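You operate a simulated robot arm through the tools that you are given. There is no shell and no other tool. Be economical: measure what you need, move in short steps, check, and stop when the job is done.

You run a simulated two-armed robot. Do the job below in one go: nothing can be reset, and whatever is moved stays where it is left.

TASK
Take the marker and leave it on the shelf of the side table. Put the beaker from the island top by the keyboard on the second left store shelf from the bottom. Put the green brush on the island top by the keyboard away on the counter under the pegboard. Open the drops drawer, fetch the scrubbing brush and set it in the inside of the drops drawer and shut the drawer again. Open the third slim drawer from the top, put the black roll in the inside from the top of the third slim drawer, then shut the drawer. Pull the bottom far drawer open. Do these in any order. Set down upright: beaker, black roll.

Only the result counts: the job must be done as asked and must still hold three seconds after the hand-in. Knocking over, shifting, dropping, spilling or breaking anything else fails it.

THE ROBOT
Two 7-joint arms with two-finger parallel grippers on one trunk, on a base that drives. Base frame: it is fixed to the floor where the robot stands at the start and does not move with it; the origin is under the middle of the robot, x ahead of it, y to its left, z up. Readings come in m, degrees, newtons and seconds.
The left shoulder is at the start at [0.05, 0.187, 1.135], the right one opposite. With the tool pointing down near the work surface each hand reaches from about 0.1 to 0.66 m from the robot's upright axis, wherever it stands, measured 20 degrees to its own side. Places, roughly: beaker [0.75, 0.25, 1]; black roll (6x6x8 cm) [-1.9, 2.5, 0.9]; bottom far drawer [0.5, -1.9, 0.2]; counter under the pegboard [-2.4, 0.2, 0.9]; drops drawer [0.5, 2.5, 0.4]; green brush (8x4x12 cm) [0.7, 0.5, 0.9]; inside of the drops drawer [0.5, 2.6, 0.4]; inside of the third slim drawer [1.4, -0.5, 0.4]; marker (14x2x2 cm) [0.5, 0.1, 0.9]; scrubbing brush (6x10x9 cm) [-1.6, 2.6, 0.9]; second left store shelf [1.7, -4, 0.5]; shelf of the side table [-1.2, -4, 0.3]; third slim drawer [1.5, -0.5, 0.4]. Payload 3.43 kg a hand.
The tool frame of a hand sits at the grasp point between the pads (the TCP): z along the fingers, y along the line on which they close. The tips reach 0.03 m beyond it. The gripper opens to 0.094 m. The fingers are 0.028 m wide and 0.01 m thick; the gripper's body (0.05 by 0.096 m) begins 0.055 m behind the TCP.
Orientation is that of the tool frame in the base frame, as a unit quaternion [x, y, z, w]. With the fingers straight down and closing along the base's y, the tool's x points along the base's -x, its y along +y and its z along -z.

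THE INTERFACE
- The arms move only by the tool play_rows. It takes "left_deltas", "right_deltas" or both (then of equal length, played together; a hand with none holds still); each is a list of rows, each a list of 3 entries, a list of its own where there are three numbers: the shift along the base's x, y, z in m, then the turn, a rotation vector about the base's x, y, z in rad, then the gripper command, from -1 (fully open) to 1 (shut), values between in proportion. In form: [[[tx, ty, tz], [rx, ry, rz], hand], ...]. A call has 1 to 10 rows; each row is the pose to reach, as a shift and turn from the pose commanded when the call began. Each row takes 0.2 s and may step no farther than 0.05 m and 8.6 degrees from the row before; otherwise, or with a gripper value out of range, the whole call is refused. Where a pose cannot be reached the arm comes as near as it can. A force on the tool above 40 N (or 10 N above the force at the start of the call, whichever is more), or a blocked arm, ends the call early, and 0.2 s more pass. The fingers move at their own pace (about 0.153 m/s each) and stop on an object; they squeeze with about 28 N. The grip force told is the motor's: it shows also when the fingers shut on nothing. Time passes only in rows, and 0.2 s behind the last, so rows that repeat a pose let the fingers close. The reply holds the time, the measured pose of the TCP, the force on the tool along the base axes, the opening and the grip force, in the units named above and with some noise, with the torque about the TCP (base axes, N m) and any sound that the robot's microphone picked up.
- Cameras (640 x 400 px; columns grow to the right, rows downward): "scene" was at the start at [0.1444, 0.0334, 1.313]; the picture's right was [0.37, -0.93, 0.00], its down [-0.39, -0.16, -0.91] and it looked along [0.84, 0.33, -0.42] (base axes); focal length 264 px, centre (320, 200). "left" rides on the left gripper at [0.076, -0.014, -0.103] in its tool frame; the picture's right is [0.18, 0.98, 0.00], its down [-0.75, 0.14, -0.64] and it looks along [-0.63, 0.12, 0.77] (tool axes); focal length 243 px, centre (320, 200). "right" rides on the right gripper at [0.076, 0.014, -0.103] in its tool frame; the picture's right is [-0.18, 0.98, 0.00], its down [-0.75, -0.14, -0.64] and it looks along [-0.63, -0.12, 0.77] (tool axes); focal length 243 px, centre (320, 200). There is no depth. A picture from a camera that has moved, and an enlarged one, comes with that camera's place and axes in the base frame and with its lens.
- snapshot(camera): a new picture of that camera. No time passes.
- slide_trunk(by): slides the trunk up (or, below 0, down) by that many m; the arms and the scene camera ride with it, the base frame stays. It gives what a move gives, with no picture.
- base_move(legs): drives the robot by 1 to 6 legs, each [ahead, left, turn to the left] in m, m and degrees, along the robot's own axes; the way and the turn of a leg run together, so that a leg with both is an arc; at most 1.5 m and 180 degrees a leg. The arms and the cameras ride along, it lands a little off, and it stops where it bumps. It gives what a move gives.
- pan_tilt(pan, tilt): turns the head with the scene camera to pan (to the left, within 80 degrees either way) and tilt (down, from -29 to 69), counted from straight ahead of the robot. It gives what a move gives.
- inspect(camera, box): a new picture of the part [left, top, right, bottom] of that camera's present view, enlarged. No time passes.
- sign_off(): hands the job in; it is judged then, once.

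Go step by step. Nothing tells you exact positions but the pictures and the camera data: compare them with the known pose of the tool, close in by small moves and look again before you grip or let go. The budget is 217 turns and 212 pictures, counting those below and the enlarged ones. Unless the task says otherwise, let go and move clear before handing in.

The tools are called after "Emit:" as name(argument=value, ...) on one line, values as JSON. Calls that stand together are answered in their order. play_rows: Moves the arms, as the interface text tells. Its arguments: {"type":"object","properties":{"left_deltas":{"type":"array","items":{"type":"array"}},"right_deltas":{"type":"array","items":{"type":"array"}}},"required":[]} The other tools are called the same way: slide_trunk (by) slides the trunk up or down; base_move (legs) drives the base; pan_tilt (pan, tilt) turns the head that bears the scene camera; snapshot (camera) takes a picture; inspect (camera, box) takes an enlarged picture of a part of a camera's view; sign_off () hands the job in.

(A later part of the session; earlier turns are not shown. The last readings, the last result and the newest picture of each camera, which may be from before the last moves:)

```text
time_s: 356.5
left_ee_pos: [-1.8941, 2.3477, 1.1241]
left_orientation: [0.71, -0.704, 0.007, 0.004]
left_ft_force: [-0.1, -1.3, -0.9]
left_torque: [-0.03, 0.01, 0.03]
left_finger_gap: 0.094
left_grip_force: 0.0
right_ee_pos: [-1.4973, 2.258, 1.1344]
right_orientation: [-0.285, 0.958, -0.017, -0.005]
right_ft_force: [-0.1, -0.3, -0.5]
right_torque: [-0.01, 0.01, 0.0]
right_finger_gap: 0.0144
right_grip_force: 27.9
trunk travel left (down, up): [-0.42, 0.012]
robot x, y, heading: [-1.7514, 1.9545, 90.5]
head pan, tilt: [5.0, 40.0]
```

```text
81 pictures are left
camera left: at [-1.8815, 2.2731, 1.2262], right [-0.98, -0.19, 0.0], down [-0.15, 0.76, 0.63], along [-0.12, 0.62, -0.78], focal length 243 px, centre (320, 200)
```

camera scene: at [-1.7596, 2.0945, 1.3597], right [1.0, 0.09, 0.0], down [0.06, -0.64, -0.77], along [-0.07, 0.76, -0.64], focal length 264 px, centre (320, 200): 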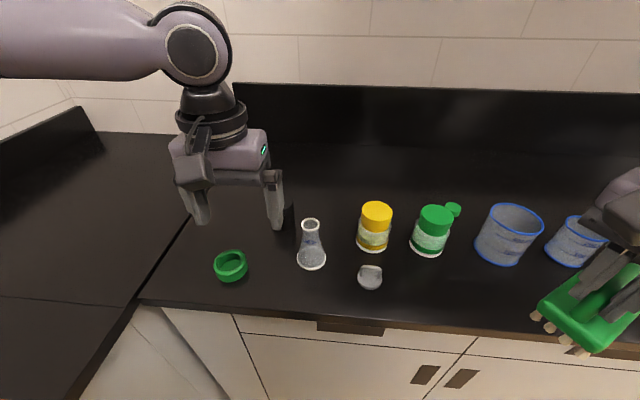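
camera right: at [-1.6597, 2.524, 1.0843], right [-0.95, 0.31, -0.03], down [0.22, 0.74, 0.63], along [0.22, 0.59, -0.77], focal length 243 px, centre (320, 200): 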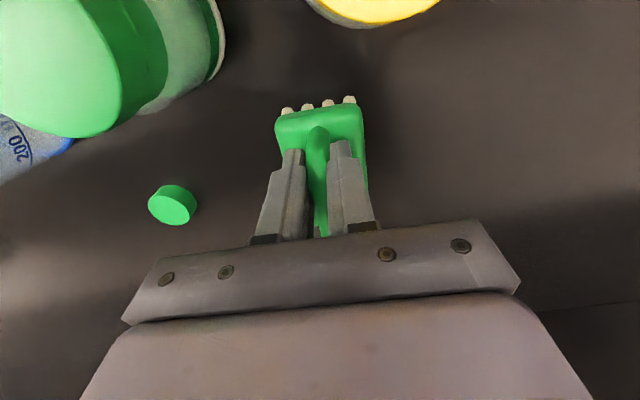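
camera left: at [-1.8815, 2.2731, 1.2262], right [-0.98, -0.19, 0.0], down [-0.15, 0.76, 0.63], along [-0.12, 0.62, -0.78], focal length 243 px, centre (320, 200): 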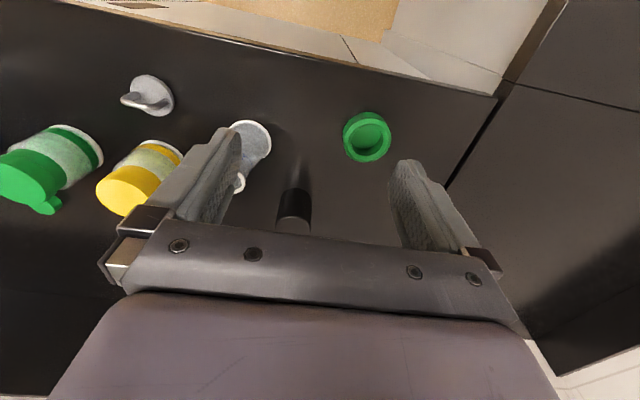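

Emit:
play_rows(left_deltas=[[[0.0, 0.04, -0.01], [0, 0, 0], -1], [[0.002, 0.08, -0.015], [0, 0, 0], -1], [[0.003, 0.12, -0.02], [0, 0, 0], -1], [[0.003, 0.155, -0.025], [0, 0, 0], -1]])

Emit:
snapshot(camera="left")

```text
time_s: 357.5
left_ee_pos: [-1.9454, 2.4388, 1.1025]
left_orientation: [0.71, -0.704, 0.007, 0.004]
left_ft_force: [0.9, 0.3, -0.2]
left_torque: [-0.04, 0.0, 0.01]
left_finger_gap: 0.0938
left_grip_force: 0.1
left hand out of reach, approached as far as the arm can: row 1, 2, 3, 4
right_ee_pos: [-1.4988, 2.258, 1.1351]
right_orientation: [-0.286, 0.958, -0.016, -0.005]
right_ft_force: [0.5, -0.7, -0.9]
right_torque: [0.02, 0.03, 0.0]
right_finger_gap: 0.0143
right_grip_force: 28.4
trunk travel left (down, up): [-0.42, 0.012]
robot x, y, heading: [-1.7533, 1.9502, 90.1]
head pan, tilt: [5.0, 40.0]
```

```text
80 pictures are left
camera left: at [-1.9327, 2.3648, 1.2059], right [-0.98, -0.19, 0.0], down [-0.15, 0.76, 0.63], along [-0.12, 0.62, -0.78], focal length 243 px, centre (320, 200)
```

left: 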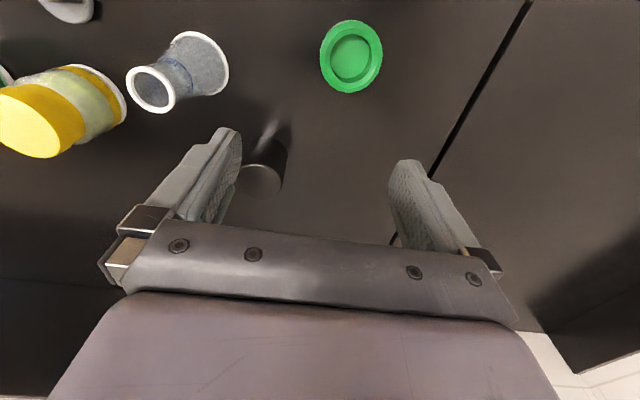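

Emit:
play_rows(left_deltas=[[[0.0, -0.05, -0.0], [0, 0, 0], -1], [[0.0, -0.1, 0], [0.0, 0, 0], -1], [[0.03, -0.14, 0], [0.0, 0, 0], -1], [[0.07, -0.17, 0], [0, 0, 0], -1], [[0.11, -0.19, 0], [0, 0, 0], -1], [[0.13, -0.15, -0.02], [0, 0, 0], -1], [[0.13, -0.1, -0.03], [0, 0, 0], -1], [[0.11, -0.05, -0.04], [0, 0, 0], -1], [[0.08, 0.0, -0.04], [0, 0, 0], -1], [[0.06, 0.04, -0.04], [0, 0, 0], -1]])

Emit:
snapshot(camera="scene")

```text
refused: row 7 steps farther than a row can; nothing moved
```

```text
79 pictures are left
camera scene: at [-1.7597, 2.0945, 1.3597], right [1.0, 0.09, 0.0], down [0.06, -0.64, -0.77], along [-0.07, 0.76, -0.64], focal length 264 px, centre (320, 200)
```

scene: 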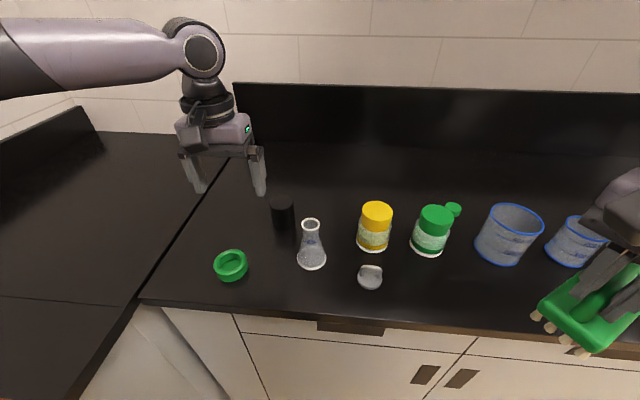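

The left elbow is flared out; tilting the tool forward ~25° eases the reach and suits drawer placement too. Try that.

Emit:
play_rows(left_deltas=[[[0.01, -0.03, 0], [0.09, 0, 0], -1], [[0.03, -0.05, 0], [0.18, 0, 0], -1], [[0.05, -0.05, 0], [0.27, 0, 0], -1], [[0.055, -0.04, 0], [0.36, 0, 0], -1], [[0.056, -0.02, 0], [0.44, 0, 0], -1], [[0.056, 0.01, -0.01], [0.44, 0, 0], -1]])

Emit:
snapshot(camera="left")

```text
time_s: 358.9
left_ee_pos: [-1.8953, 2.4472, 1.0931]
left_orientation: [0.693, -0.689, -0.147, -0.151]
left_ft_force: [-0.1, 0.0, 0.2]
left_torque: [0.03, 0.02, -0.01]
left_finger_gap: 0.094
left_grip_force: 0.1
left hand out of reach, approached as far as the arm can: row 6
right_ee_pos: [-1.498, 2.2593, 1.1348]
right_orientation: [-0.286, 0.958, -0.017, -0.005]
right_ft_force: [-0.3, -0.6, 0.0]
right_torque: [0.01, -0.02, 0.01]
right_finger_gap: 0.0142
right_grip_force: 27.9
trunk travel left (down, up): [-0.42, 0.012]
robot x, y, heading: [-1.7507, 1.9498, 90.5]
head pan, tilt: [5.0, 40.0]
```

```text
78 pictures are left
camera left: at [-1.882, 2.3345, 1.1544], right [-0.98, -0.17, -0.08], down [-0.15, 0.42, 0.9], along [-0.12, 0.89, -0.44], focal length 243 px, centre (320, 200)
```

left: 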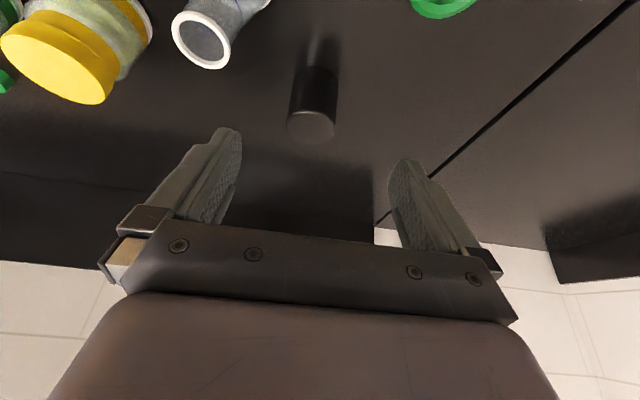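

Roll's axis confirmed near [−1.891, 2.522]. Continue down along the tool axis.

Emit:
play_rows(left_deltas=[[[0.002, 0.015, -0.03], [0, 0, 0], -1], [[0.003, 0.03, -0.06], [0, 0, 0], -1], [[0.004, 0.045, -0.09], [0, 0, 0], -1], [[0.004, 0.06, -0.11], [0, 0, 0], -1]])

Emit:
snapshot(camera="left")

Emit:
snapshot(camera="scene")

```text
time_s: 359.9
left_ee_pos: [-1.9373, 2.4735, 1.0087]
left_orientation: [0.693, -0.689, -0.148, -0.15]
left_ft_force: [-0.1, 0.3, 0.2]
left_torque: [0.0, -0.01, 0.04]
left_finger_gap: 0.0939
left_grip_force: 0.1
left hand out of reach, approached as far as the arm can: row 1, 2, 3, 4
right_ee_pos: [-1.497, 2.2575, 1.1336]
right_orientation: [-0.285, 0.958, -0.017, -0.005]
right_ft_force: [-0.2, -1.0, -1.3]
right_torque: [-0.03, 0.03, 0.02]
right_finger_gap: 0.0147
right_grip_force: 28.0
trunk travel left (down, up): [-0.42, 0.012]
robot x, y, heading: [-1.7502, 1.9486, 90.6]
head pan, tilt: [5.0, 40.0]
```

```text
77 pictures are left
camera left: at [-1.9243, 2.3605, 1.0706], right [-0.98, -0.17, -0.08], down [-0.15, 0.42, 0.89], along [-0.12, 0.89, -0.44], focal length 243 px, centre (320, 200)
```

left: 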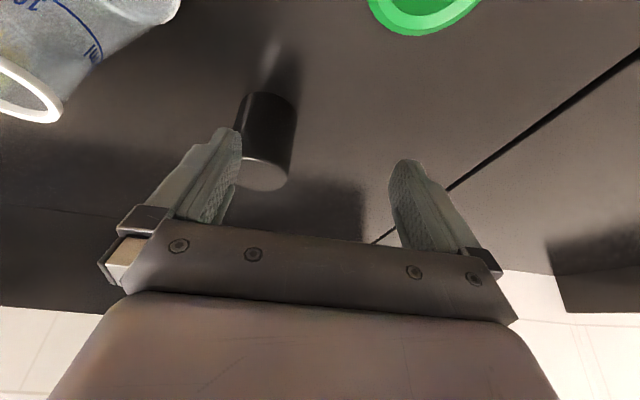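

```text
76 pictures are left
camera scene: at [-1.7597, 2.0945, 1.3597], right [1.0, 0.09, 0.0], down [0.06, -0.64, -0.77], along [-0.07, 0.76, -0.64], focal length 264 px, centre (320, 200)
```

scene: 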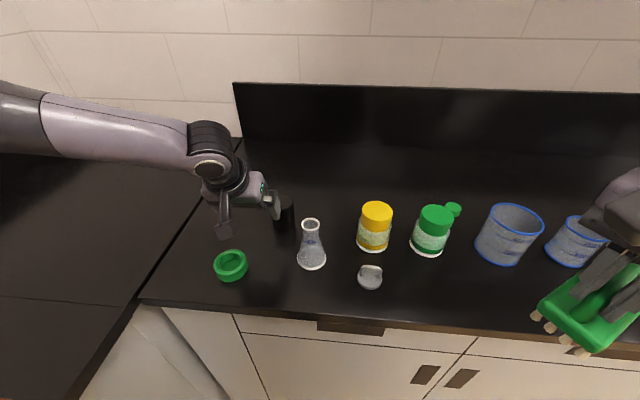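

The reach envelope is a few cm off; I raise slightly and shift the base +x 5 cm and 3 cm ahead.

Emit:
play_rows(left_deltas=[[[0, -0.02, 0.03], [0, 0, 0], -1], [[0, -0.03, 0.05], [0, 0, 0], -1]])

Emit:
base_move(legs=[[0.035, -0.055, -0.5]])

Emit:
snapshot(camera="left")

```text
time_s: 360.5
left_ee_pos: [-1.9363, 2.443, 1.0596]
left_orientation: [0.694, -0.689, -0.147, -0.151]
left_ft_force: [-0.2, -0.2, -0.5]
left_torque: [-0.01, 0.01, -0.01]
left_finger_gap: 0.0941
left_grip_force: 0.0
right_ee_pos: [-1.4972, 2.2569, 1.1345]
right_orientation: [-0.285, 0.958, -0.015, -0.004]
right_ft_force: [-0.1, 0.2, -1.6]
right_torque: [-0.02, 0.02, 0.0]
right_finger_gap: 0.0145
right_grip_force: 28.1
trunk travel left (down, up): [-0.42, 0.012]
robot x, y, heading: [-1.7505, 1.9538, 90.3]
head pan, tilt: [5.0, 40.0]
```

```text
time_s: 361.7
left_ee_pos: [-1.8769, 2.4808, 1.059]
left_orientation: [-0.691, 0.692, 0.147, 0.15]
left_ft_force: [1.3, 0.5, -0.2]
left_torque: [-0.01, -0.02, -0.03]
left_finger_gap: 0.0943
left_grip_force: 0.1
right_ee_pos: [-1.44, 2.2921, 1.1333]
right_orientation: [-0.282, 0.959, -0.016, -0.006]
right_ft_force: [0.7, 0.9, -1.0]
right_torque: [0.01, 0.04, 0.03]
right_finger_gap: 0.0146
right_grip_force: 28.4
trunk travel left (down, up): [-0.42, 0.012]
robot x, y, heading: [-1.6994, 1.9863, 89.9]
head pan, tilt: [5.0, 40.0]
```

```text
75 pictures are left
camera left: at [-1.8646, 2.3689, 1.121], right [-0.98, -0.16, -0.08], down [-0.14, 0.42, 0.89], along [-0.11, 0.89, -0.44], focal length 243 px, centre (320, 200)
```

left: 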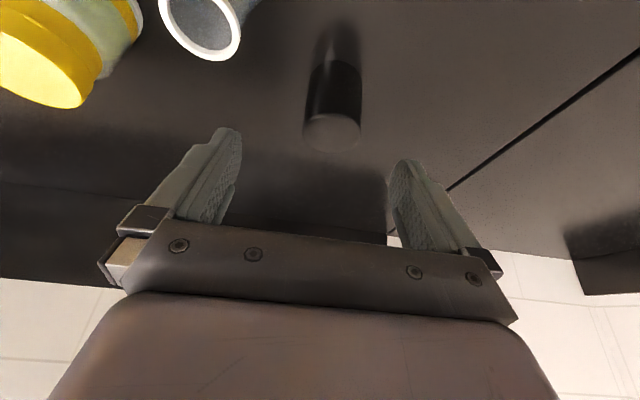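

Emit:
play_rows(left_deltas=[[[-0.006, 0.01, -0.025], [0, 0, 0], -1], [[-0.012, 0.02, -0.05], [0, 0, 0], -1], [[-0.012, 0.03, -0.075], [0, 0, 0], -1], [[-0.012, 0.042, -0.1], [0, 0, 0], -1]])

Emit:
snapshot(camera="left")

```text
time_s: 362.7
left_ee_pos: [-1.9046, 2.5111, 0.9727]
left_orientation: [-0.691, 0.692, 0.147, 0.152]
left_ft_force: [0.5, -0.2, 0.2]
left_torque: [-0.01, -0.03, 0.02]
left_finger_gap: 0.0938
left_grip_force: 0.0
left hand out of reach, approached as far as the arm can: row 3, 4
right_ee_pos: [-1.4415, 2.2923, 1.1343]
right_orientation: [-0.281, 0.959, -0.016, -0.005]
right_ft_force: [-0.6, 0.6, -0.5]
right_torque: [0.01, 0.04, 0.01]
right_finger_gap: 0.0141
right_grip_force: 28.3
trunk travel left (down, up): [-0.42, 0.012]
robot x, y, heading: [-1.6986, 1.9886, 90.3]
head pan, tilt: [5.0, 40.0]
```

```text
74 pictures are left
camera left: at [-1.8926, 2.3995, 1.0333], right [-0.98, -0.16, -0.08], down [-0.15, 0.42, 0.89], along [-0.11, 0.89, -0.44], focal length 243 px, centre (320, 200)
```

left: 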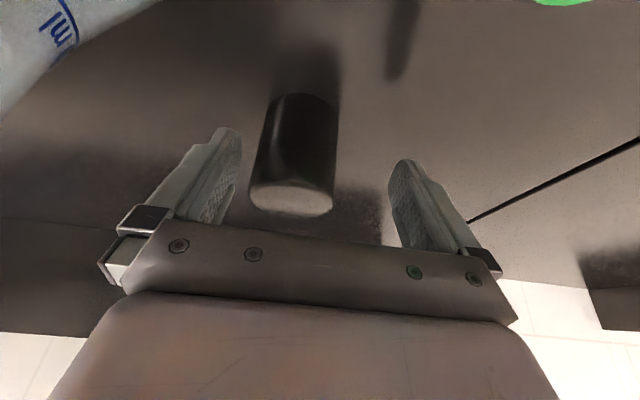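

Straddling but 1.5 cm off-centre; nudge the base +x and lower the trunk slightly.

Emit:
base_move(legs=[[0, -0.016, 0]])

Emit:
slide_trunk(by=-0.012)

Emit:
snapshot(camera="left")

```text
time_s: 363.5
left_ee_pos: [-1.89, 2.5105, 0.9724]
left_orientation: [-0.69, 0.692, 0.147, 0.152]
left_ft_force: [0.3, 0.1, 0.1]
left_torque: [-0.02, 0.01, 0.0]
left_finger_gap: 0.0939
left_grip_force: 0.0
right_ee_pos: [-1.4246, 2.291, 1.1357]
right_orientation: [-0.282, 0.959, -0.016, -0.007]
right_ft_force: [-0.2, 0.4, -0.4]
right_torque: [-0.02, 0.05, 0.0]
right_finger_gap: 0.0146
right_grip_force: 27.4
trunk travel left (down, up): [-0.42, 0.012]
robot x, y, heading: [-1.6847, 1.9901, 90.1]
head pan, tilt: [5.0, 40.0]
```

```text
time_s: 364.1
left_ee_pos: [-1.8882, 2.5107, 0.96]
left_orientation: [-0.69, 0.692, 0.147, 0.152]
left_ft_force: [-0.4, 0.7, -0.6]
left_torque: [-0.05, -0.03, 0.04]
left_finger_gap: 0.094
left_grip_force: 0.0
right_ee_pos: [-1.4262, 2.291, 1.1218]
right_orientation: [-0.282, 0.959, -0.016, -0.005]
right_ft_force: [-0.5, -0.2, 0.4]
right_torque: [-0.01, 0.03, -0.02]
right_finger_gap: 0.0147
right_grip_force: 27.8
trunk travel left (down, up): [-0.408, 0.024]
robot x, y, heading: [-1.6824, 1.9889, 90.0]
head pan, tilt: [5.0, 40.0]
```

```text
73 pictures are left
camera left: at [-1.8772, 2.3991, 1.0218], right [-0.98, -0.17, -0.08], down [-0.15, 0.42, 0.89], along [-0.11, 0.89, -0.44], focal length 243 px, centre (320, 200)
```

left: 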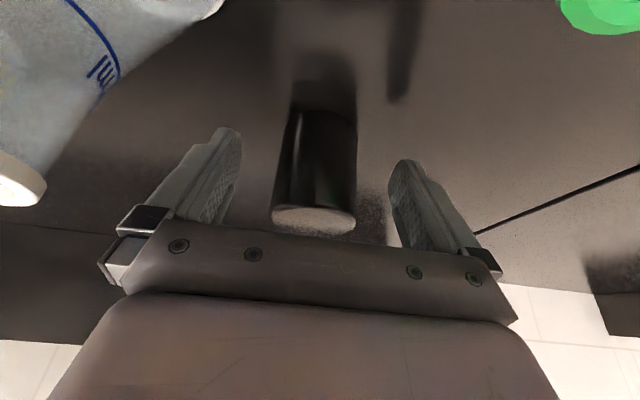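

Centred now. Close on the roll and lift.

Emit:
play_rows(left_deltas=[[[0, 0, 0], [0, 0, 0], 0], [[0, 0, 0], [0, 0, 0], 1], [[0, 0, 0], [0, 0, 0], 1], [[0, 0, 0], [0, 0, 0], 1]])

Emit:
slide_trunk(by=0.034)

Emit:
snapshot(camera="left")

Emit:
snapshot(camera="scene")

```text
time_s: 365.1
left_ee_pos: [-1.8903, 2.5101, 0.9609]
left_orientation: [-0.69, 0.692, 0.147, 0.152]
left_ft_force: [-0.4, -0.4, 0.3]
left_torque: [0.05, -0.05, 0.02]
left_finger_gap: 0.0519
left_grip_force: 28.0
right_ee_pos: [-1.426, 2.2895, 1.1222]
right_orientation: [-0.282, 0.959, -0.016, -0.005]
right_ft_force: [-0.2, -0.5, -1.6]
right_torque: [0.02, 0.06, 0.01]
right_finger_gap: 0.0146
right_grip_force: 28.0
trunk travel left (down, up): [-0.408, 0.024]
robot x, y, heading: [-1.6824, 1.9857, 90.1]
head pan, tilt: [5.0, 40.0]
```

```text
time_s: 365.8
left_ee_pos: [-1.8896, 2.5113, 0.9842]
left_orientation: [-0.691, 0.692, 0.147, 0.15]
left_ft_force: [-0.3, 0.5, -1.2]
left_torque: [-0.03, 0.01, -0.02]
left_finger_gap: 0.0516
left_grip_force: 27.9
right_ee_pos: [-1.4252, 2.2915, 1.1458]
right_orientation: [-0.282, 0.959, -0.016, -0.006]
right_ft_force: [0.7, 0.5, -1.0]
right_torque: [-0.02, 0.0, 0.03]
right_finger_gap: 0.0146
right_grip_force: 27.9
right hand out of reach, approached as far as the arm can: row 1
trunk travel left (down, up): [-0.432, 0.0]
robot x, y, heading: [-1.6856, 1.9849, 89.9]
head pan, tilt: [5.0, 40.0]
```

```text
72 pictures are left
camera left: at [-1.8771, 2.3994, 1.0451], right [-0.98, -0.17, -0.08], down [-0.15, 0.42, 0.89], along [-0.11, 0.89, -0.44], focal length 243 px, centre (320, 200)
```

left: 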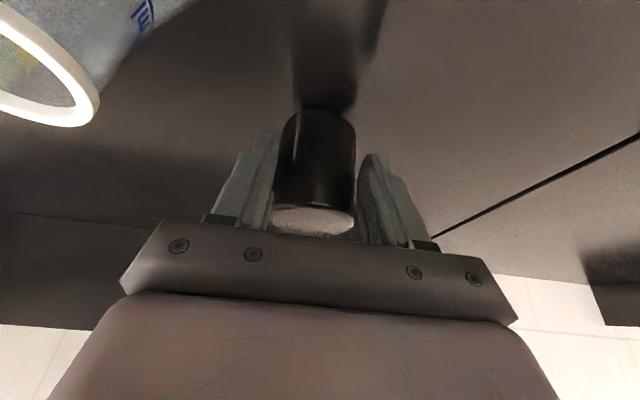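

```text
71 pictures are left
camera scene: at [-1.6891, 2.13, 1.3712], right [1.0, 0.09, 0.0], down [0.06, -0.64, -0.77], along [-0.07, 0.76, -0.64], focal length 264 px, centre (320, 200)
```

scene: 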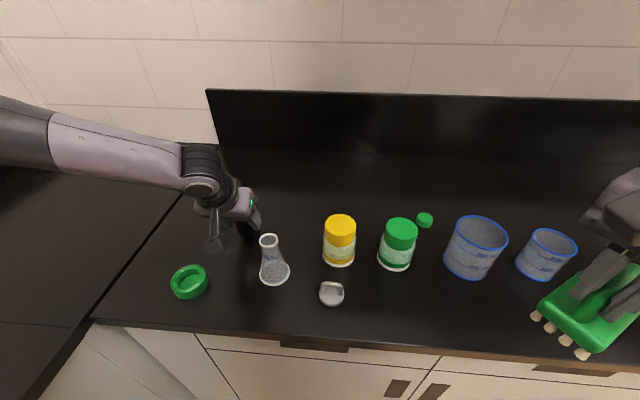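

Roll lifted. Raise it by the arm, then back off.

Emit:
play_rows(left_deltas=[[[-0.005, -0.01, 0.03], [0, 0, 0], 1], [[-0.01, -0.03, 0.06], [0, 0, 0], 1], [[-0.01, -0.05, 0.09], [0, 0, 0], 1], [[-0.01, -0.07, 0.12], [0, 0, 0], 1], [[-0.01, -0.09, 0.14], [0, 0, 0], 1]])

Emit:
snapshot(camera="left")

```text
time_s: 367.0
left_ee_pos: [-1.8993, 2.4203, 1.1224]
left_orientation: [0.691, -0.691, -0.148, -0.152]
left_ft_force: [-1.0, 0.1, -1.0]
left_torque: [-0.03, 0.0, 0.02]
left_finger_gap: 0.0515
left_grip_force: 27.7
right_ee_pos: [-1.4259, 2.2904, 1.1449]
right_orientation: [-0.283, 0.959, -0.016, -0.005]
right_ft_force: [0.9, 0.5, -0.4]
right_torque: [0.04, 0.06, 0.02]
right_finger_gap: 0.0144
right_grip_force: 28.1
trunk travel left (down, up): [-0.432, 0.0]
robot x, y, heading: [-1.684, 1.9887, 89.8]
head pan, tilt: [5.0, 40.0]
```

```text
70 pictures are left
camera left: at [-1.8862, 2.3087, 1.1831], right [-0.98, -0.17, -0.08], down [-0.15, 0.42, 0.89], along [-0.11, 0.89, -0.44], focal length 243 px, centre (320, 200)
```

left: 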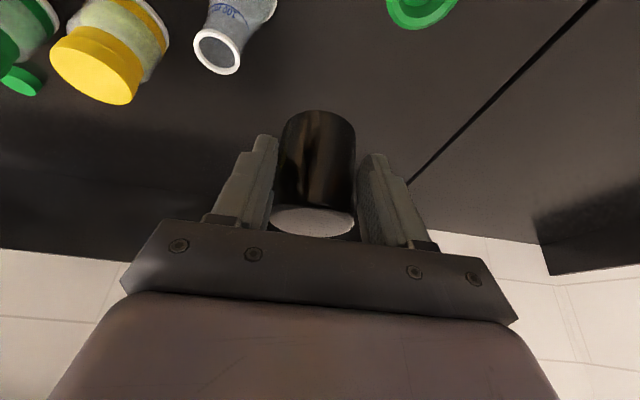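

Both items held. Back off and drive to the open drops drawer.

Emit:
base_move(legs=[[-0.65, 0, 0], [0, -1.1, 0], [0, -1.05, 0]])

Emit:
pan_tilt(pan=-5, tilt=45)

Emit:
snapshot(camera="scene")

```text
time_s: 389.2
left_ee_pos: [0.2517, 1.7419, 1.1216]
left_orientation: [-0.685, 0.697, 0.145, 0.152]
left_ft_force: [0.6, -0.4, -1.4]
left_torque: [-0.04, 0.02, -0.02]
left_finger_gap: 0.0498
left_grip_force: 27.5
right_ee_pos: [0.7209, 1.604, 1.145]
right_orientation: [-0.274, 0.962, -0.016, -0.007]
right_ft_force: [0.1, -0.5, -1.8]
right_torque: [-0.01, -0.01, 0.0]
right_finger_gap: 0.0145
right_grip_force: 28.2
trunk travel left (down, up): [-0.432, 0.0]
robot x, y, heading: [0.4589, 1.3041, 89.2]
head pan, tilt: [5.0, 40.0]
```

```text
time_s: 389.9
left_ee_pos: [0.2519, 1.7414, 1.1215]
left_orientation: [-0.685, 0.697, 0.145, 0.152]
left_ft_force: [0.2, -0.5, -0.8]
left_torque: [-0.03, 0.01, 0.02]
left_finger_gap: 0.0498
left_grip_force: 28.1
right_ee_pos: [0.7207, 1.6037, 1.1463]
right_orientation: [-0.274, 0.961, -0.016, -0.006]
right_ft_force: [0.1, -0.3, -1.4]
right_torque: [0.01, 0.04, 0.01]
right_finger_gap: 0.0147
right_grip_force: 28.6
trunk travel left (down, up): [-0.432, 0.0]
robot x, y, heading: [0.4598, 1.3002, 89.1]
head pan, tilt: [-5.0, 45.0]
```

```text
69 pictures are left
camera scene: at [0.4699, 1.4423, 1.364], right [0.99, -0.1, 0.0], down [-0.07, -0.7, -0.71], along [0.07, 0.7, -0.71], focal length 264 px, centre (320, 200)
```

scene: 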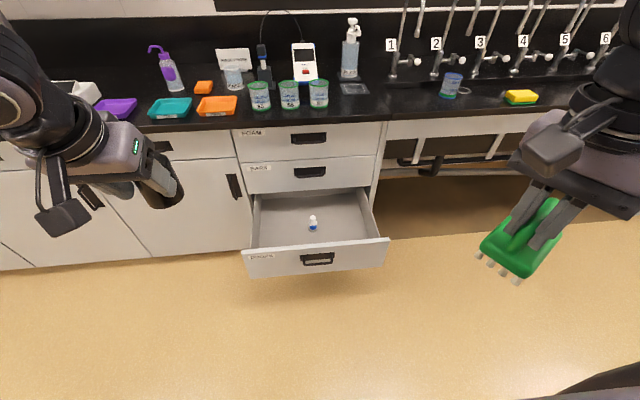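

Drawer interior: bottle at about [0.52, 2.24]; free space on the right near [0.68, 2.16]. Lower the trunk (left hand raised), then move in.

Emit:
slide_trunk(by=-0.43)

Emit:
play_rows(left_deltas=[[[0, -0.01, 0.04], [0, 0, 0], 1], [[0, -0.02, 0.08], [0, 0, 0], 1], [[0, -0.03, 0.12], [0, 0, 0], 1], [[0, -0.03, 0.12], [0, 0, 0], 1], [[0, -0.03, 0.12], [0, 0, 0], 1]], right_deltas=[[[0, 0.01, 0], [0, 0, -0.12], 1], [[0, 0.02, 0], [0, 0, -0.24], 1], [[0, 0.03, 0], [0, 0, -0.36], 1], [[0, 0.04, 0], [0, 0, -0.48], 1], [[0, 0.05, 0], [0, 0, -0.56], 1]])

Emit:
base_move(legs=[[0.27, 0, 0.8]])

Emit:
pan_tilt(pan=-10, tilt=50)

Emit:
snapshot(camera="scene")

```text
refused: -0.43 is not a number from -0.4 to 0.4
```

```text
time_s: 391.1
left_ee_pos: [0.253, 1.7102, 1.2409]
left_orientation: [-0.684, 0.698, 0.146, 0.153]
left_ft_force: [0.1, -0.2, -2.5]
left_torque: [-0.02, -0.02, 0.03]
left_finger_gap: 0.0496
left_grip_force: 28.0
right_ee_pos: [0.7208, 1.6516, 1.1473]
right_orientation: [0.003, 1.0, -0.014, -0.011]
right_ft_force: [-0.7, 0.4, -0.7]
right_torque: [-0.01, 0.04, 0.01]
right_finger_gap: 0.0145
right_grip_force: 28.3
trunk travel left (down, up): [-0.432, 0.0]
robot x, y, heading: [0.4615, 1.3028, 88.9]
head pan, tilt: [-5.0, 45.0]
```

```text
time_s: 393.0
left_ee_pos: [0.2536, 1.9752, 1.2411]
left_orientation: [-0.687, 0.695, 0.146, 0.153]
left_ft_force: [-0.8, 0.0, -1.4]
left_torque: [-0.04, 0.01, 0.03]
left_finger_gap: 0.0491
left_grip_force: 27.7
right_ee_pos: [0.7233, 1.9209, 1.1463]
right_orientation: [-0.002, 1.0, -0.014, -0.01]
right_ft_force: [-0.3, 0.8, -0.9]
right_torque: [-0.03, 0.01, 0.01]
right_finger_gap: 0.0145
right_grip_force: 28.1
trunk travel left (down, up): [-0.432, 0.0]
robot x, y, heading: [0.4639, 1.5687, 89.4]
head pan, tilt: [-5.0, 45.0]
```

```text
time_s: 393.7
left_ee_pos: [0.2538, 1.9756, 1.2399]
left_orientation: [-0.688, 0.694, 0.147, 0.153]
left_ft_force: [0.7, -0.1, -1.5]
left_torque: [0.0, 0.01, 0.01]
left_finger_gap: 0.0493
left_grip_force: 27.6
right_ee_pos: [0.7226, 1.9206, 1.1468]
right_orientation: [-0.002, 1.0, -0.015, -0.011]
right_ft_force: [0.7, -0.3, -1.1]
right_torque: [0.04, 0.02, 0.0]
right_finger_gap: 0.0145
right_grip_force: 28.8
trunk travel left (down, up): [-0.432, 0.0]
robot x, y, heading: [0.461, 1.5728, 89.6]
head pan, tilt: [-10.0, 50.0]
```

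```text
68 pictures are left
camera scene: at [0.4789, 1.7041, 1.3571], right [0.98, -0.18, 0.0], down [-0.14, -0.75, -0.64], along [0.12, 0.63, -0.77], focal length 264 px, centre (320, 200)
```

scene: 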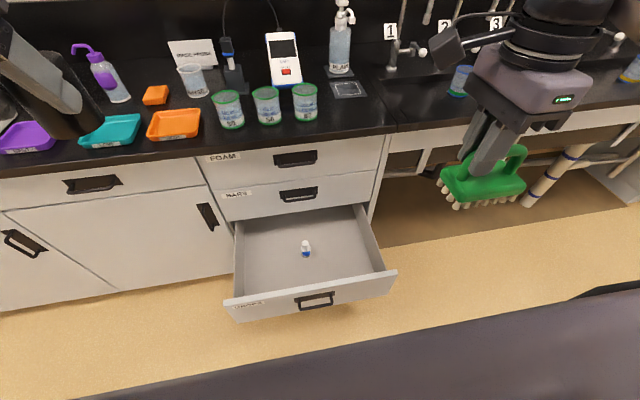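

Emit:
slide_trunk(by=-0.4)

Emit:
snapshot(camera="left")

Emit:
snapshot(camera="scene")

```text
time_s: 397.5
left_ee_pos: [0.2525, 1.9751, 0.841]
left_orientation: [-0.687, 0.695, 0.147, 0.153]
left_ft_force: [0.4, -0.3, -1.1]
left_torque: [0.01, -0.03, -0.01]
left_finger_gap: 0.0489
left_grip_force: 28.5
right_ee_pos: [0.7211, 1.9206, 0.7481]
right_orientation: [-0.002, 1.0, -0.013, -0.01]
right_ft_force: [-0.5, -1.1, -1.1]
right_torque: [0.01, 0.01, -0.01]
right_finger_gap: 0.0146
right_grip_force: 27.8
trunk travel left (down, up): [-0.032, 0.4]
robot x, y, heading: [0.4627, 1.5701, 89.3]
head pan, tilt: [-10.0, 50.0]
```

```text
67 pictures are left
camera left: at [0.2646, 1.8635, 0.902], right [-0.98, -0.16, -0.08], down [-0.14, 0.42, 0.89], along [-0.1, 0.89, -0.44], focal length 243 px, centre (320, 200)
```

left: 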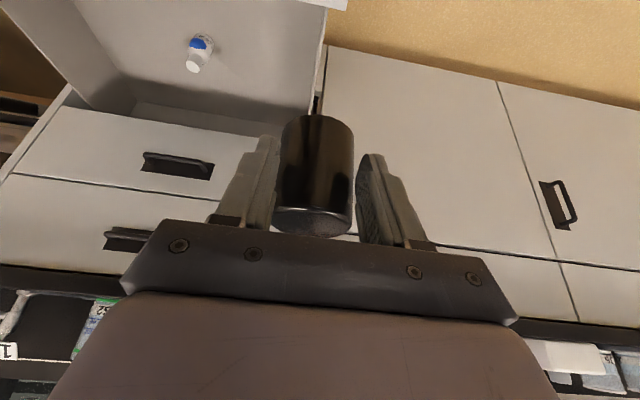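

```text
66 pictures are left
camera scene: at [0.4789, 1.7041, 0.9571], right [0.98, -0.18, 0.0], down [-0.14, -0.75, -0.64], along [0.12, 0.63, -0.77], focal length 264 px, centre (320, 200)
```

scene: 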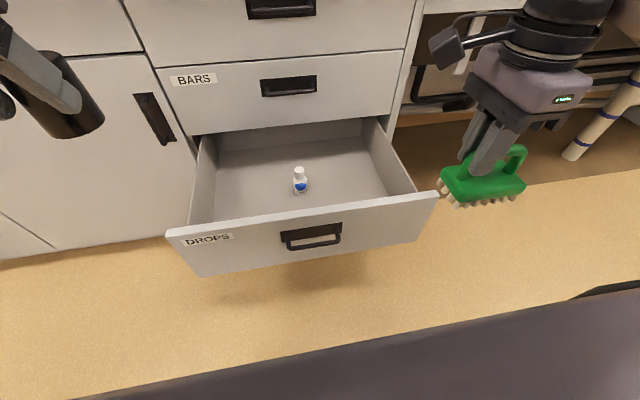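

The roll is creeping forward in the grip (gap shrinking), so I'll set it upright in the open drawer for a moment and regrip it centrally.

Emit:
play_rows(left_deltas=[[[0.035, 0.0, 0], [0, 0, 0], 1], [[0.07, 0.02, 0], [0, 0, 0], 1], [[0.1, 0.055, 0], [0, 0, 0], 1], [[0.11, 0.095, -0.01], [0, 0, 0], 1], [[0.11, 0.12, -0.04], [0, 0, 0], 1], [[0.11, 0.13, -0.08], [0, 0, 0], 1], [[0.11, 0.14, -0.12], [0, 0, 0], 1], [[0.11, 0.14, -0.16], [0, 0, 0], 1], [[0.11, 0.14, -0.2], [0, 0, 0], 1], [[0.11, 0.14, -0.24], [0, 0, 0], 1]])

Emit:
snapshot(camera="left")

Emit:
snapshot(camera="scene")

```text
time_s: 399.7
left_ee_pos: [0.3004, 2.078, 0.6299]
left_orientation: [-0.687, 0.695, 0.146, 0.154]
left_ft_force: [1.1, -0.6, 0.4]
left_torque: [0.02, 0.01, 0.0]
left_finger_gap: 0.0
left_grip_force: 27.3
left hand out of reach, approached as far as the arm can: row 3, 4, 5, 6, 7, 8, 9, 10
right_ee_pos: [0.7234, 1.9224, 0.7472]
right_orientation: [-0.002, 1.0, -0.014, -0.01]
right_ft_force: [0.8, -0.8, -0.6]
right_torque: [0.02, 0.01, 0.0]
right_finger_gap: 0.0143
right_grip_force: 27.8
trunk travel left (down, up): [-0.032, 0.4]
robot x, y, heading: [0.465, 1.5637, 89.1]
head pan, tilt: [-10.0, 50.0]
```

```text
65 pictures are left
camera left: at [0.3121, 1.966, 0.6902], right [-0.98, -0.15, -0.08], down [-0.14, 0.42, 0.9], along [-0.1, 0.89, -0.44], focal length 243 px, centre (320, 200)
```

left: 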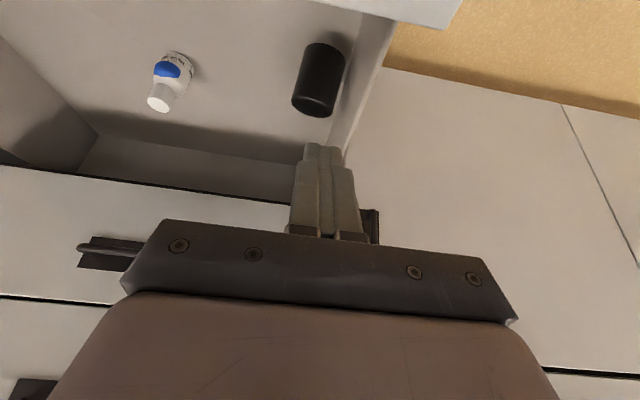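

```text
64 pictures are left
camera scene: at [0.479, 1.704, 0.9571], right [0.98, -0.18, 0.0], down [-0.14, -0.75, -0.64], along [0.12, 0.63, -0.77], focal length 264 px, centre (320, 200)
```

scene: 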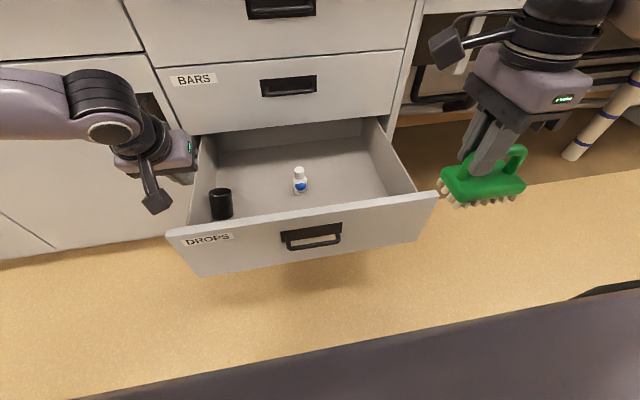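

The roll slipped out but landed standing upright in the drawer at about [0.305, 2.175]. I'll place the brush first, then pick the roll with the right hand. Move the brush over the drawer's right part.

Emit:
play_rows(right_deltas=[[[-0.01, 0.04, 0], [0, 0, 0], 1], [[-0.02, 0.08, 0], [0, 0, 0], 1], [[-0.03, 0.12, 0], [0, 0, 0], 1], [[-0.04, 0.16, -0.01], [0, 0, 0], 1], [[-0.04, 0.2, -0.03], [0, 0, 0], 1], [[-0.04, 0.215, -0.07], [0, 0, 0], 1], [[-0.04, 0.215, -0.11], [0, 0, 0], 1], [[-0.04, 0.215, -0.15], [0, 0, 0], 1]], left_deltas=[[[0, -0.02, 0.03], [0, 0, 0], 0], [[0, -0.05, 0.06], [0, 0, 0], -1], [[0, -0.09, 0.09], [0, 0, 0], -1], [[0, -0.13, 0.1], [0, 0, 0], -1], [[0, -0.16, 0.1], [0, 0, 0], -1], [[0, -0.16, 0.1], [0, 0, 0], -1], [[0, -0.16, 0.1], [0, 0, 0], -1], [[0, -0.16, 0.1], [0, 0, 0], -1]])

Emit:
snapshot(camera="scene")

Emit:
snapshot(camera="right")

```text
time_s: 401.5
left_ee_pos: [0.3011, 1.9173, 0.7349]
left_orientation: [-0.688, 0.694, 0.146, 0.152]
left_ft_force: [0.6, 0.0, 0.4]
left_torque: [0.02, -0.01, 0.01]
left_finger_gap: 0.0941
left_grip_force: 0.0
right_ee_pos: [0.6818, 2.1321, 0.5964]
right_orientation: [-0.002, 1.0, -0.014, -0.009]
right_ft_force: [-0.4, 0.9, -0.8]
right_torque: [0.0, 0.06, 0.01]
right_finger_gap: 0.0143
right_grip_force: 28.3
trunk travel left (down, up): [-0.032, 0.4]
robot x, y, heading: [0.4656, 1.574, 89.2]
head pan, tilt: [-10.0, 50.0]
```

```text
63 pictures are left
camera scene: at [0.4789, 1.704, 0.9571], right [0.98, -0.18, 0.0], down [-0.14, -0.75, -0.64], along [0.12, 0.63, -0.77], focal length 264 px, centre (320, 200)
```

scene: 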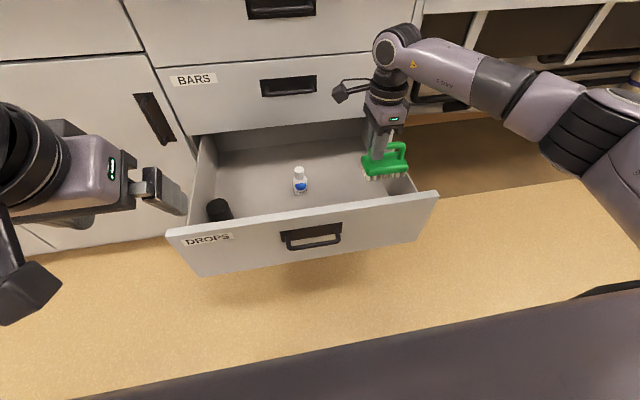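

```text
62 pictures are left
camera right: at [0.6079, 2.1498, 0.7011], right [0.18, 0.98, -0.03], down [0.77, -0.12, 0.63], along [0.62, -0.14, -0.78], focal length 243 px, centre (320, 200)
```

right: 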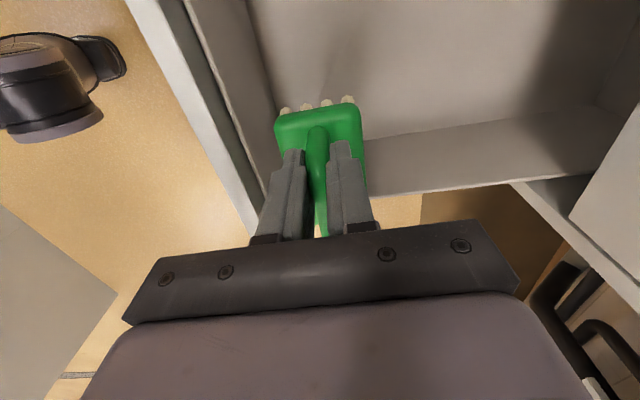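

Emit:
inspect(camera="scene", box=[180, 120, 440, 260])

Emit:
play_rows(right_deltas=[[[-0.02, 0.0, 0], [0, 0, 0], 1], [[-0.042, 0.0, -0.02], [0, 0, 0], 1], [[-0.042, 0.0, -0.06], [0, 0, 0], 1], [[-0.042, 0.0, -0.09], [0, 0, 0], 1]])

Emit:
snapshot(camera="right")

```text
2.46 times, centred on (310, 190) of scene
camera zoom: at [0.4789, 1.704, 0.9571], right [0.98, -0.18, 0.0], down [-0.14, -0.75, -0.64], along [0.12, 0.63, -0.77], focal length 650 px, centre (345, 225)
```

zoom: 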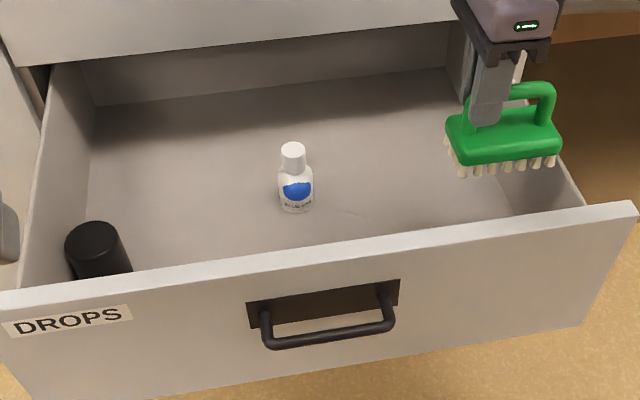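

```text
time_s: 402.5
left_ee_pos: [0.2996, 1.9185, 0.7333]
left_orientation: [-0.688, 0.694, 0.146, 0.152]
left_ft_force: [-0.1, 1.0, 0.9]
left_torque: [0.01, 0.01, -0.01]
left_finger_gap: 0.0941
left_grip_force: 0.0
right_ee_pos: [0.6413, 2.1355, 0.5045]
right_orientation: [-0.001, 1.0, -0.013, -0.01]
right_ft_force: [0.4, 0.4, -0.9]
right_torque: [0.02, 0.0, 0.02]
right_finger_gap: 0.0146
right_grip_force: 28.3
trunk travel left (down, up): [-0.032, 0.4]
robot x, y, heading: [0.4614, 1.5741, 89.3]
head pan, tilt: [-10.0, 50.0]
```

```text
60 pictures are left
camera right: at [0.5659, 2.1528, 0.6092], right [0.18, 0.98, -0.03], down [0.77, -0.12, 0.63], along [0.62, -0.14, -0.78], focal length 243 px, centre (320, 200)
```

right: 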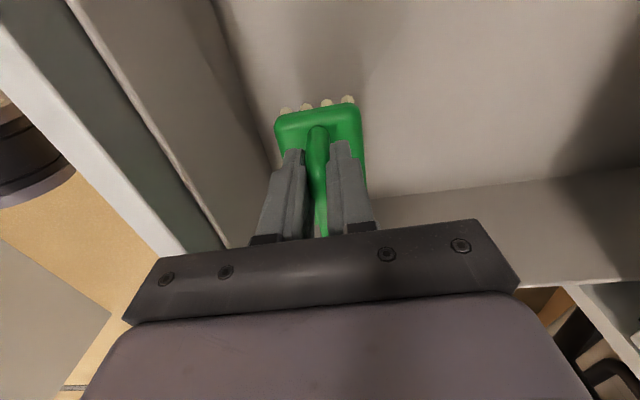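

Emit:
play_rows(right_deltas=[[[0, 0.0, -0.015], [0, 0, 0], 1], [[0, 0.0, -0.025], [0, 0, 0], 1]])

Emit:
play_rows(right_deltas=[[[0, 0.0, -0.008], [0, 0, 0], 1], [[0, 0.0, -0.014], [0, 0, 0], 1]])

Emit:
snapshot(camera="scene")

```text
time_s: 403.1
left_ee_pos: [0.3014, 1.9181, 0.7336]
left_orientation: [-0.688, 0.695, 0.146, 0.152]
left_ft_force: [0.4, 0.4, 0.2]
left_torque: [-0.02, -0.04, -0.02]
left_finger_gap: 0.094
left_grip_force: 0.1
right_ee_pos: [0.6401, 2.135, 0.482]
right_orientation: [-0.001, 1.0, -0.014, -0.011]
right_ft_force: [0.5, 0.4, -1.0]
right_torque: [0.0, 0.03, 0.04]
right_finger_gap: 0.0146
right_grip_force: 27.8
trunk travel left (down, up): [-0.032, 0.4]
robot x, y, heading: [0.4631, 1.5694, 89.4]
head pan, tilt: [-10.0, 50.0]
```

```text
time_s: 403.7
left_ee_pos: [0.3014, 1.918, 0.7335]
left_orientation: [-0.688, 0.694, 0.146, 0.152]
left_ft_force: [-0.4, 0.3, -0.4]
left_torque: [0.01, 0.01, -0.02]
left_finger_gap: 0.0942
left_grip_force: 0.1
right_ee_pos: [0.6399, 2.1336, 0.4671]
right_orientation: [-0.001, 1.0, -0.016, -0.01]
right_ft_force: [-0.1, -0.1, -0.7]
right_torque: [0.02, 0.03, 0.0]
right_finger_gap: 0.0146
right_grip_force: 28.3
trunk travel left (down, up): [-0.032, 0.4]
robot x, y, heading: [0.4654, 1.5719, 89.4]
head pan, tilt: [-10.0, 50.0]
```

```text
59 pictures are left
camera scene: at [0.4789, 1.7041, 0.957], right [0.98, -0.18, 0.0], down [-0.14, -0.75, -0.64], along [0.12, 0.63, -0.77], focal length 264 px, centre (320, 200)
```

scene: 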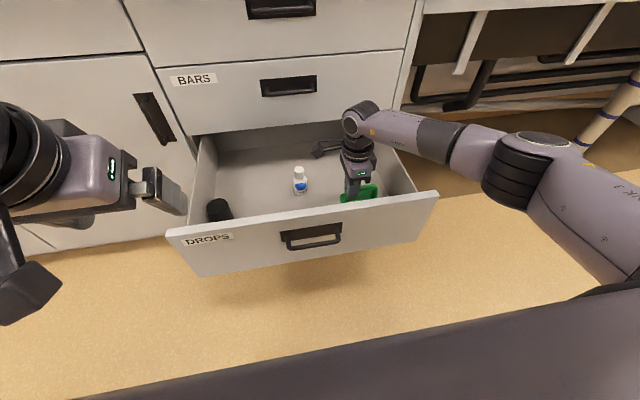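

Emit:
play_rows(right_deltas=[[[0, 0.0, -0.008], [0, 0, 0], 1], [[0, 0.0, -0.014], [0, 0, 0], 1]])

Emit:
play_rows(right_deltas=[[[0, 0.0, -0.006], [0, 0, 0], 1], [[0, 0.0, -0.01], [0, 0, 0], 1]])

```text
time_s: 404.3
left_ee_pos: [0.3003, 1.918, 0.7348]
left_orientation: [-0.687, 0.695, 0.146, 0.153]
left_ft_force: [-0.1, 0.0, 0.1]
left_torque: [0.02, 0.0, 0.02]
left_finger_gap: 0.094
left_grip_force: 0.1
right_ee_pos: [0.6405, 2.1346, 0.4552]
right_orientation: [-0.002, 1.0, -0.014, -0.01]
right_ft_force: [0.0, -0.8, -1.0]
right_torque: [-0.03, 0.0, 0.0]
right_finger_gap: 0.0144
right_grip_force: 27.8
trunk travel left (down, up): [-0.032, 0.4]
robot x, y, heading: [0.4628, 1.5693, 89.5]
head pan, tilt: [-10.0, 50.0]
```

```text
time_s: 404.9
left_ee_pos: [0.3004, 1.9178, 0.7343]
left_orientation: [-0.687, 0.695, 0.146, 0.152]
left_ft_force: [0.6, -0.7, -0.1]
left_torque: [-0.04, 0.04, 0.02]
left_finger_gap: 0.0939
left_grip_force: 0.1
right_ee_pos: [0.6397, 2.1357, 0.4442]
right_orientation: [-0.002, 1.0, -0.014, -0.01]
right_ft_force: [-1.0, -0.4, -0.9]
right_torque: [-0.01, 0.04, 0.0]
right_finger_gap: 0.0143
right_grip_force: 28.1
trunk travel left (down, up): [-0.032, 0.4]
robot x, y, heading: [0.4661, 1.5682, 89.4]
head pan, tilt: [-10.0, 50.0]
```

Emit:
play_rows(right_deltas=[[[0, 0.0, -0.006], [0, 0, 0], 1], [[0, 0.0, -0.01], [0, 0, 0], 1]])

Emit:
play_rows(right_deltas=[[[0, 0.0, -0.006], [0, 0, 0], 1], [[0, 0.0, -0.01], [0, 0, 0], 1]])

Emit:
snapshot(camera="right")

```text
time_s: 405.5
left_ee_pos: [0.2996, 1.9178, 0.7348]
left_orientation: [-0.687, 0.695, 0.147, 0.153]
left_ft_force: [0.7, 0.1, 0.2]
left_torque: [-0.03, 0.01, 0.0]
left_finger_gap: 0.0941
left_grip_force: 0.0
right_ee_pos: [0.6404, 2.136, 0.4353]
right_orientation: [-0.003, 1.0, -0.012, -0.008]
right_ft_force: [-0.5, -1.0, 9.3]
right_torque: [0.22, -0.7, -0.05]
right_finger_gap: 0.0144
right_grip_force: 27.7
trunk travel left (down, up): [-0.032, 0.4]
robot x, y, heading: [0.4669, 1.5681, 89.2]
head pan, tilt: [-10.0, 50.0]
```

```text
time_s: 406.1
left_ee_pos: [0.3007, 1.919, 0.7343]
left_orientation: [-0.688, 0.694, 0.148, 0.153]
left_ft_force: [0.3, -1.2, -1.0]
left_torque: [-0.03, 0.04, 0.05]
left_finger_gap: 0.0938
left_grip_force: 0.0
right_ee_pos: [0.6392, 2.1421, 0.4342]
right_orientation: [-0.001, 1.0, -0.005, -0.011]
right_ft_force: [1.2, 1.3, 14.2]
right_torque: [0.02, -0.31, 0.02]
right_finger_gap: 0.0145
right_grip_force: 27.9
trunk travel left (down, up): [-0.032, 0.4]
robot x, y, heading: [0.4607, 1.5741, 89.3]
head pan, tilt: [-10.0, 50.0]
stopped in row 2 (right hand): the force on the tool passed its limit at 42 N (the readings are from after the stop); the commanded pose is now the measured one
```

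```text
58 pictures are left
camera right: at [0.5661, 2.158, 0.5381], right [0.18, 0.98, -0.02], down [0.77, -0.13, 0.63], along [0.61, -0.13, -0.78], focal length 243 px, centre (320, 200)
```

right: 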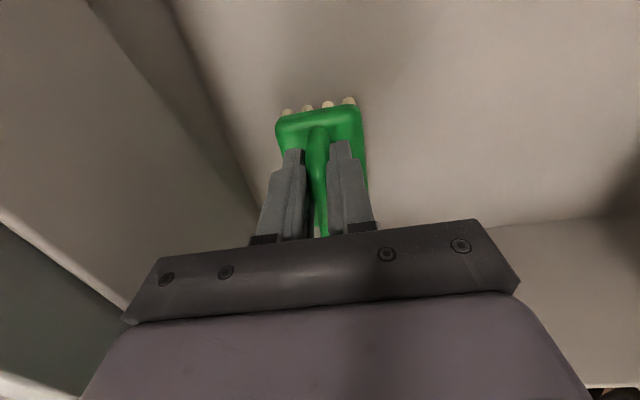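

On the drawer floor (z≈0.355). Release the brush and rise.

Emit:
play_rows(right_deltas=[[[0, 0, 0.002], [0, 0, 0], 0.6], [[0, 0, 0.002], [0, 0, 0], 0.3], [[0, 0, 0.002], [0, 0, 0], 0.2], [[0, 0, 0.04], [0, 0, 0], 0.2], [[0, 0, 0.08], [0, 0, 0], 0.2], [[0, 0, 0.125], [0, 0, 0], 0.0], [[-0.02, 0, 0.17], [0, 0, 0], -0.5], [[-0.05, -0.0, 0.2], [0, 0, 0], -1], [[-0.09, 0, 0.22], [0, 0, 0], -1], [[-0.13, 0, 0.24], [0, 0, 0], -1]])

Emit:
snapshot(camera="scene")

Emit:
inspect(camera="scene", box=[160, 140, 420, 280])

```text
time_s: 408.3
left_ee_pos: [0.3005, 1.9182, 0.7344]
left_orientation: [-0.687, 0.695, 0.146, 0.153]
left_ft_force: [-0.1, -0.5, -1.0]
left_torque: [0.03, 0.03, -0.03]
left_finger_gap: 0.0939
left_grip_force: 0.0
right_ee_pos: [0.508, 2.1393, 0.6681]
right_orientation: [0.0, 1.0, -0.01, -0.011]
right_ft_force: [0.0, 0.3, -0.2]
right_torque: [0.0, 0.04, -0.01]
right_finger_gap: 0.0942
right_grip_force: 0.2
trunk travel left (down, up): [-0.032, 0.4]
robot x, y, heading: [0.4638, 1.5694, 89.4]
head pan, tilt: [-10.0, 50.0]
```

```text
57 pictures are left
camera scene: at [0.4791, 1.704, 0.957], right [0.98, -0.18, 0.0], down [-0.14, -0.75, -0.64], along [0.12, 0.63, -0.77], focal length 264 px, centre (320, 200)
```

scene: 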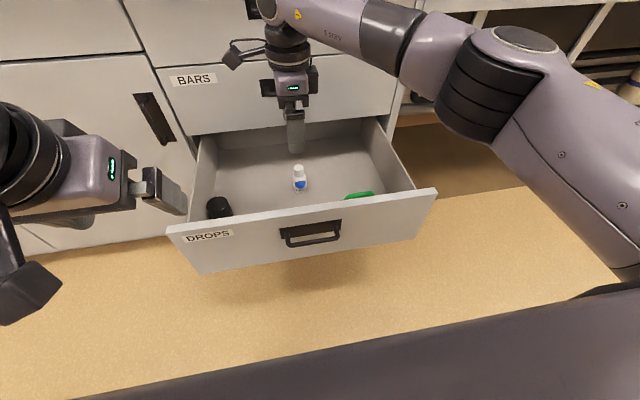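

```text
2.46 times, centred on (290, 210) of scene
camera zoom: at [0.4791, 1.704, 0.957], right [0.98, -0.18, 0.0], down [-0.14, -0.75, -0.64], along [0.12, 0.63, -0.77], focal length 650 px, centre (394, 175)
```

zoom: 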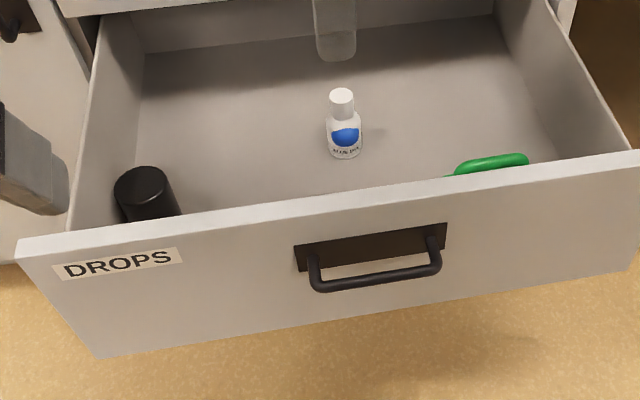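

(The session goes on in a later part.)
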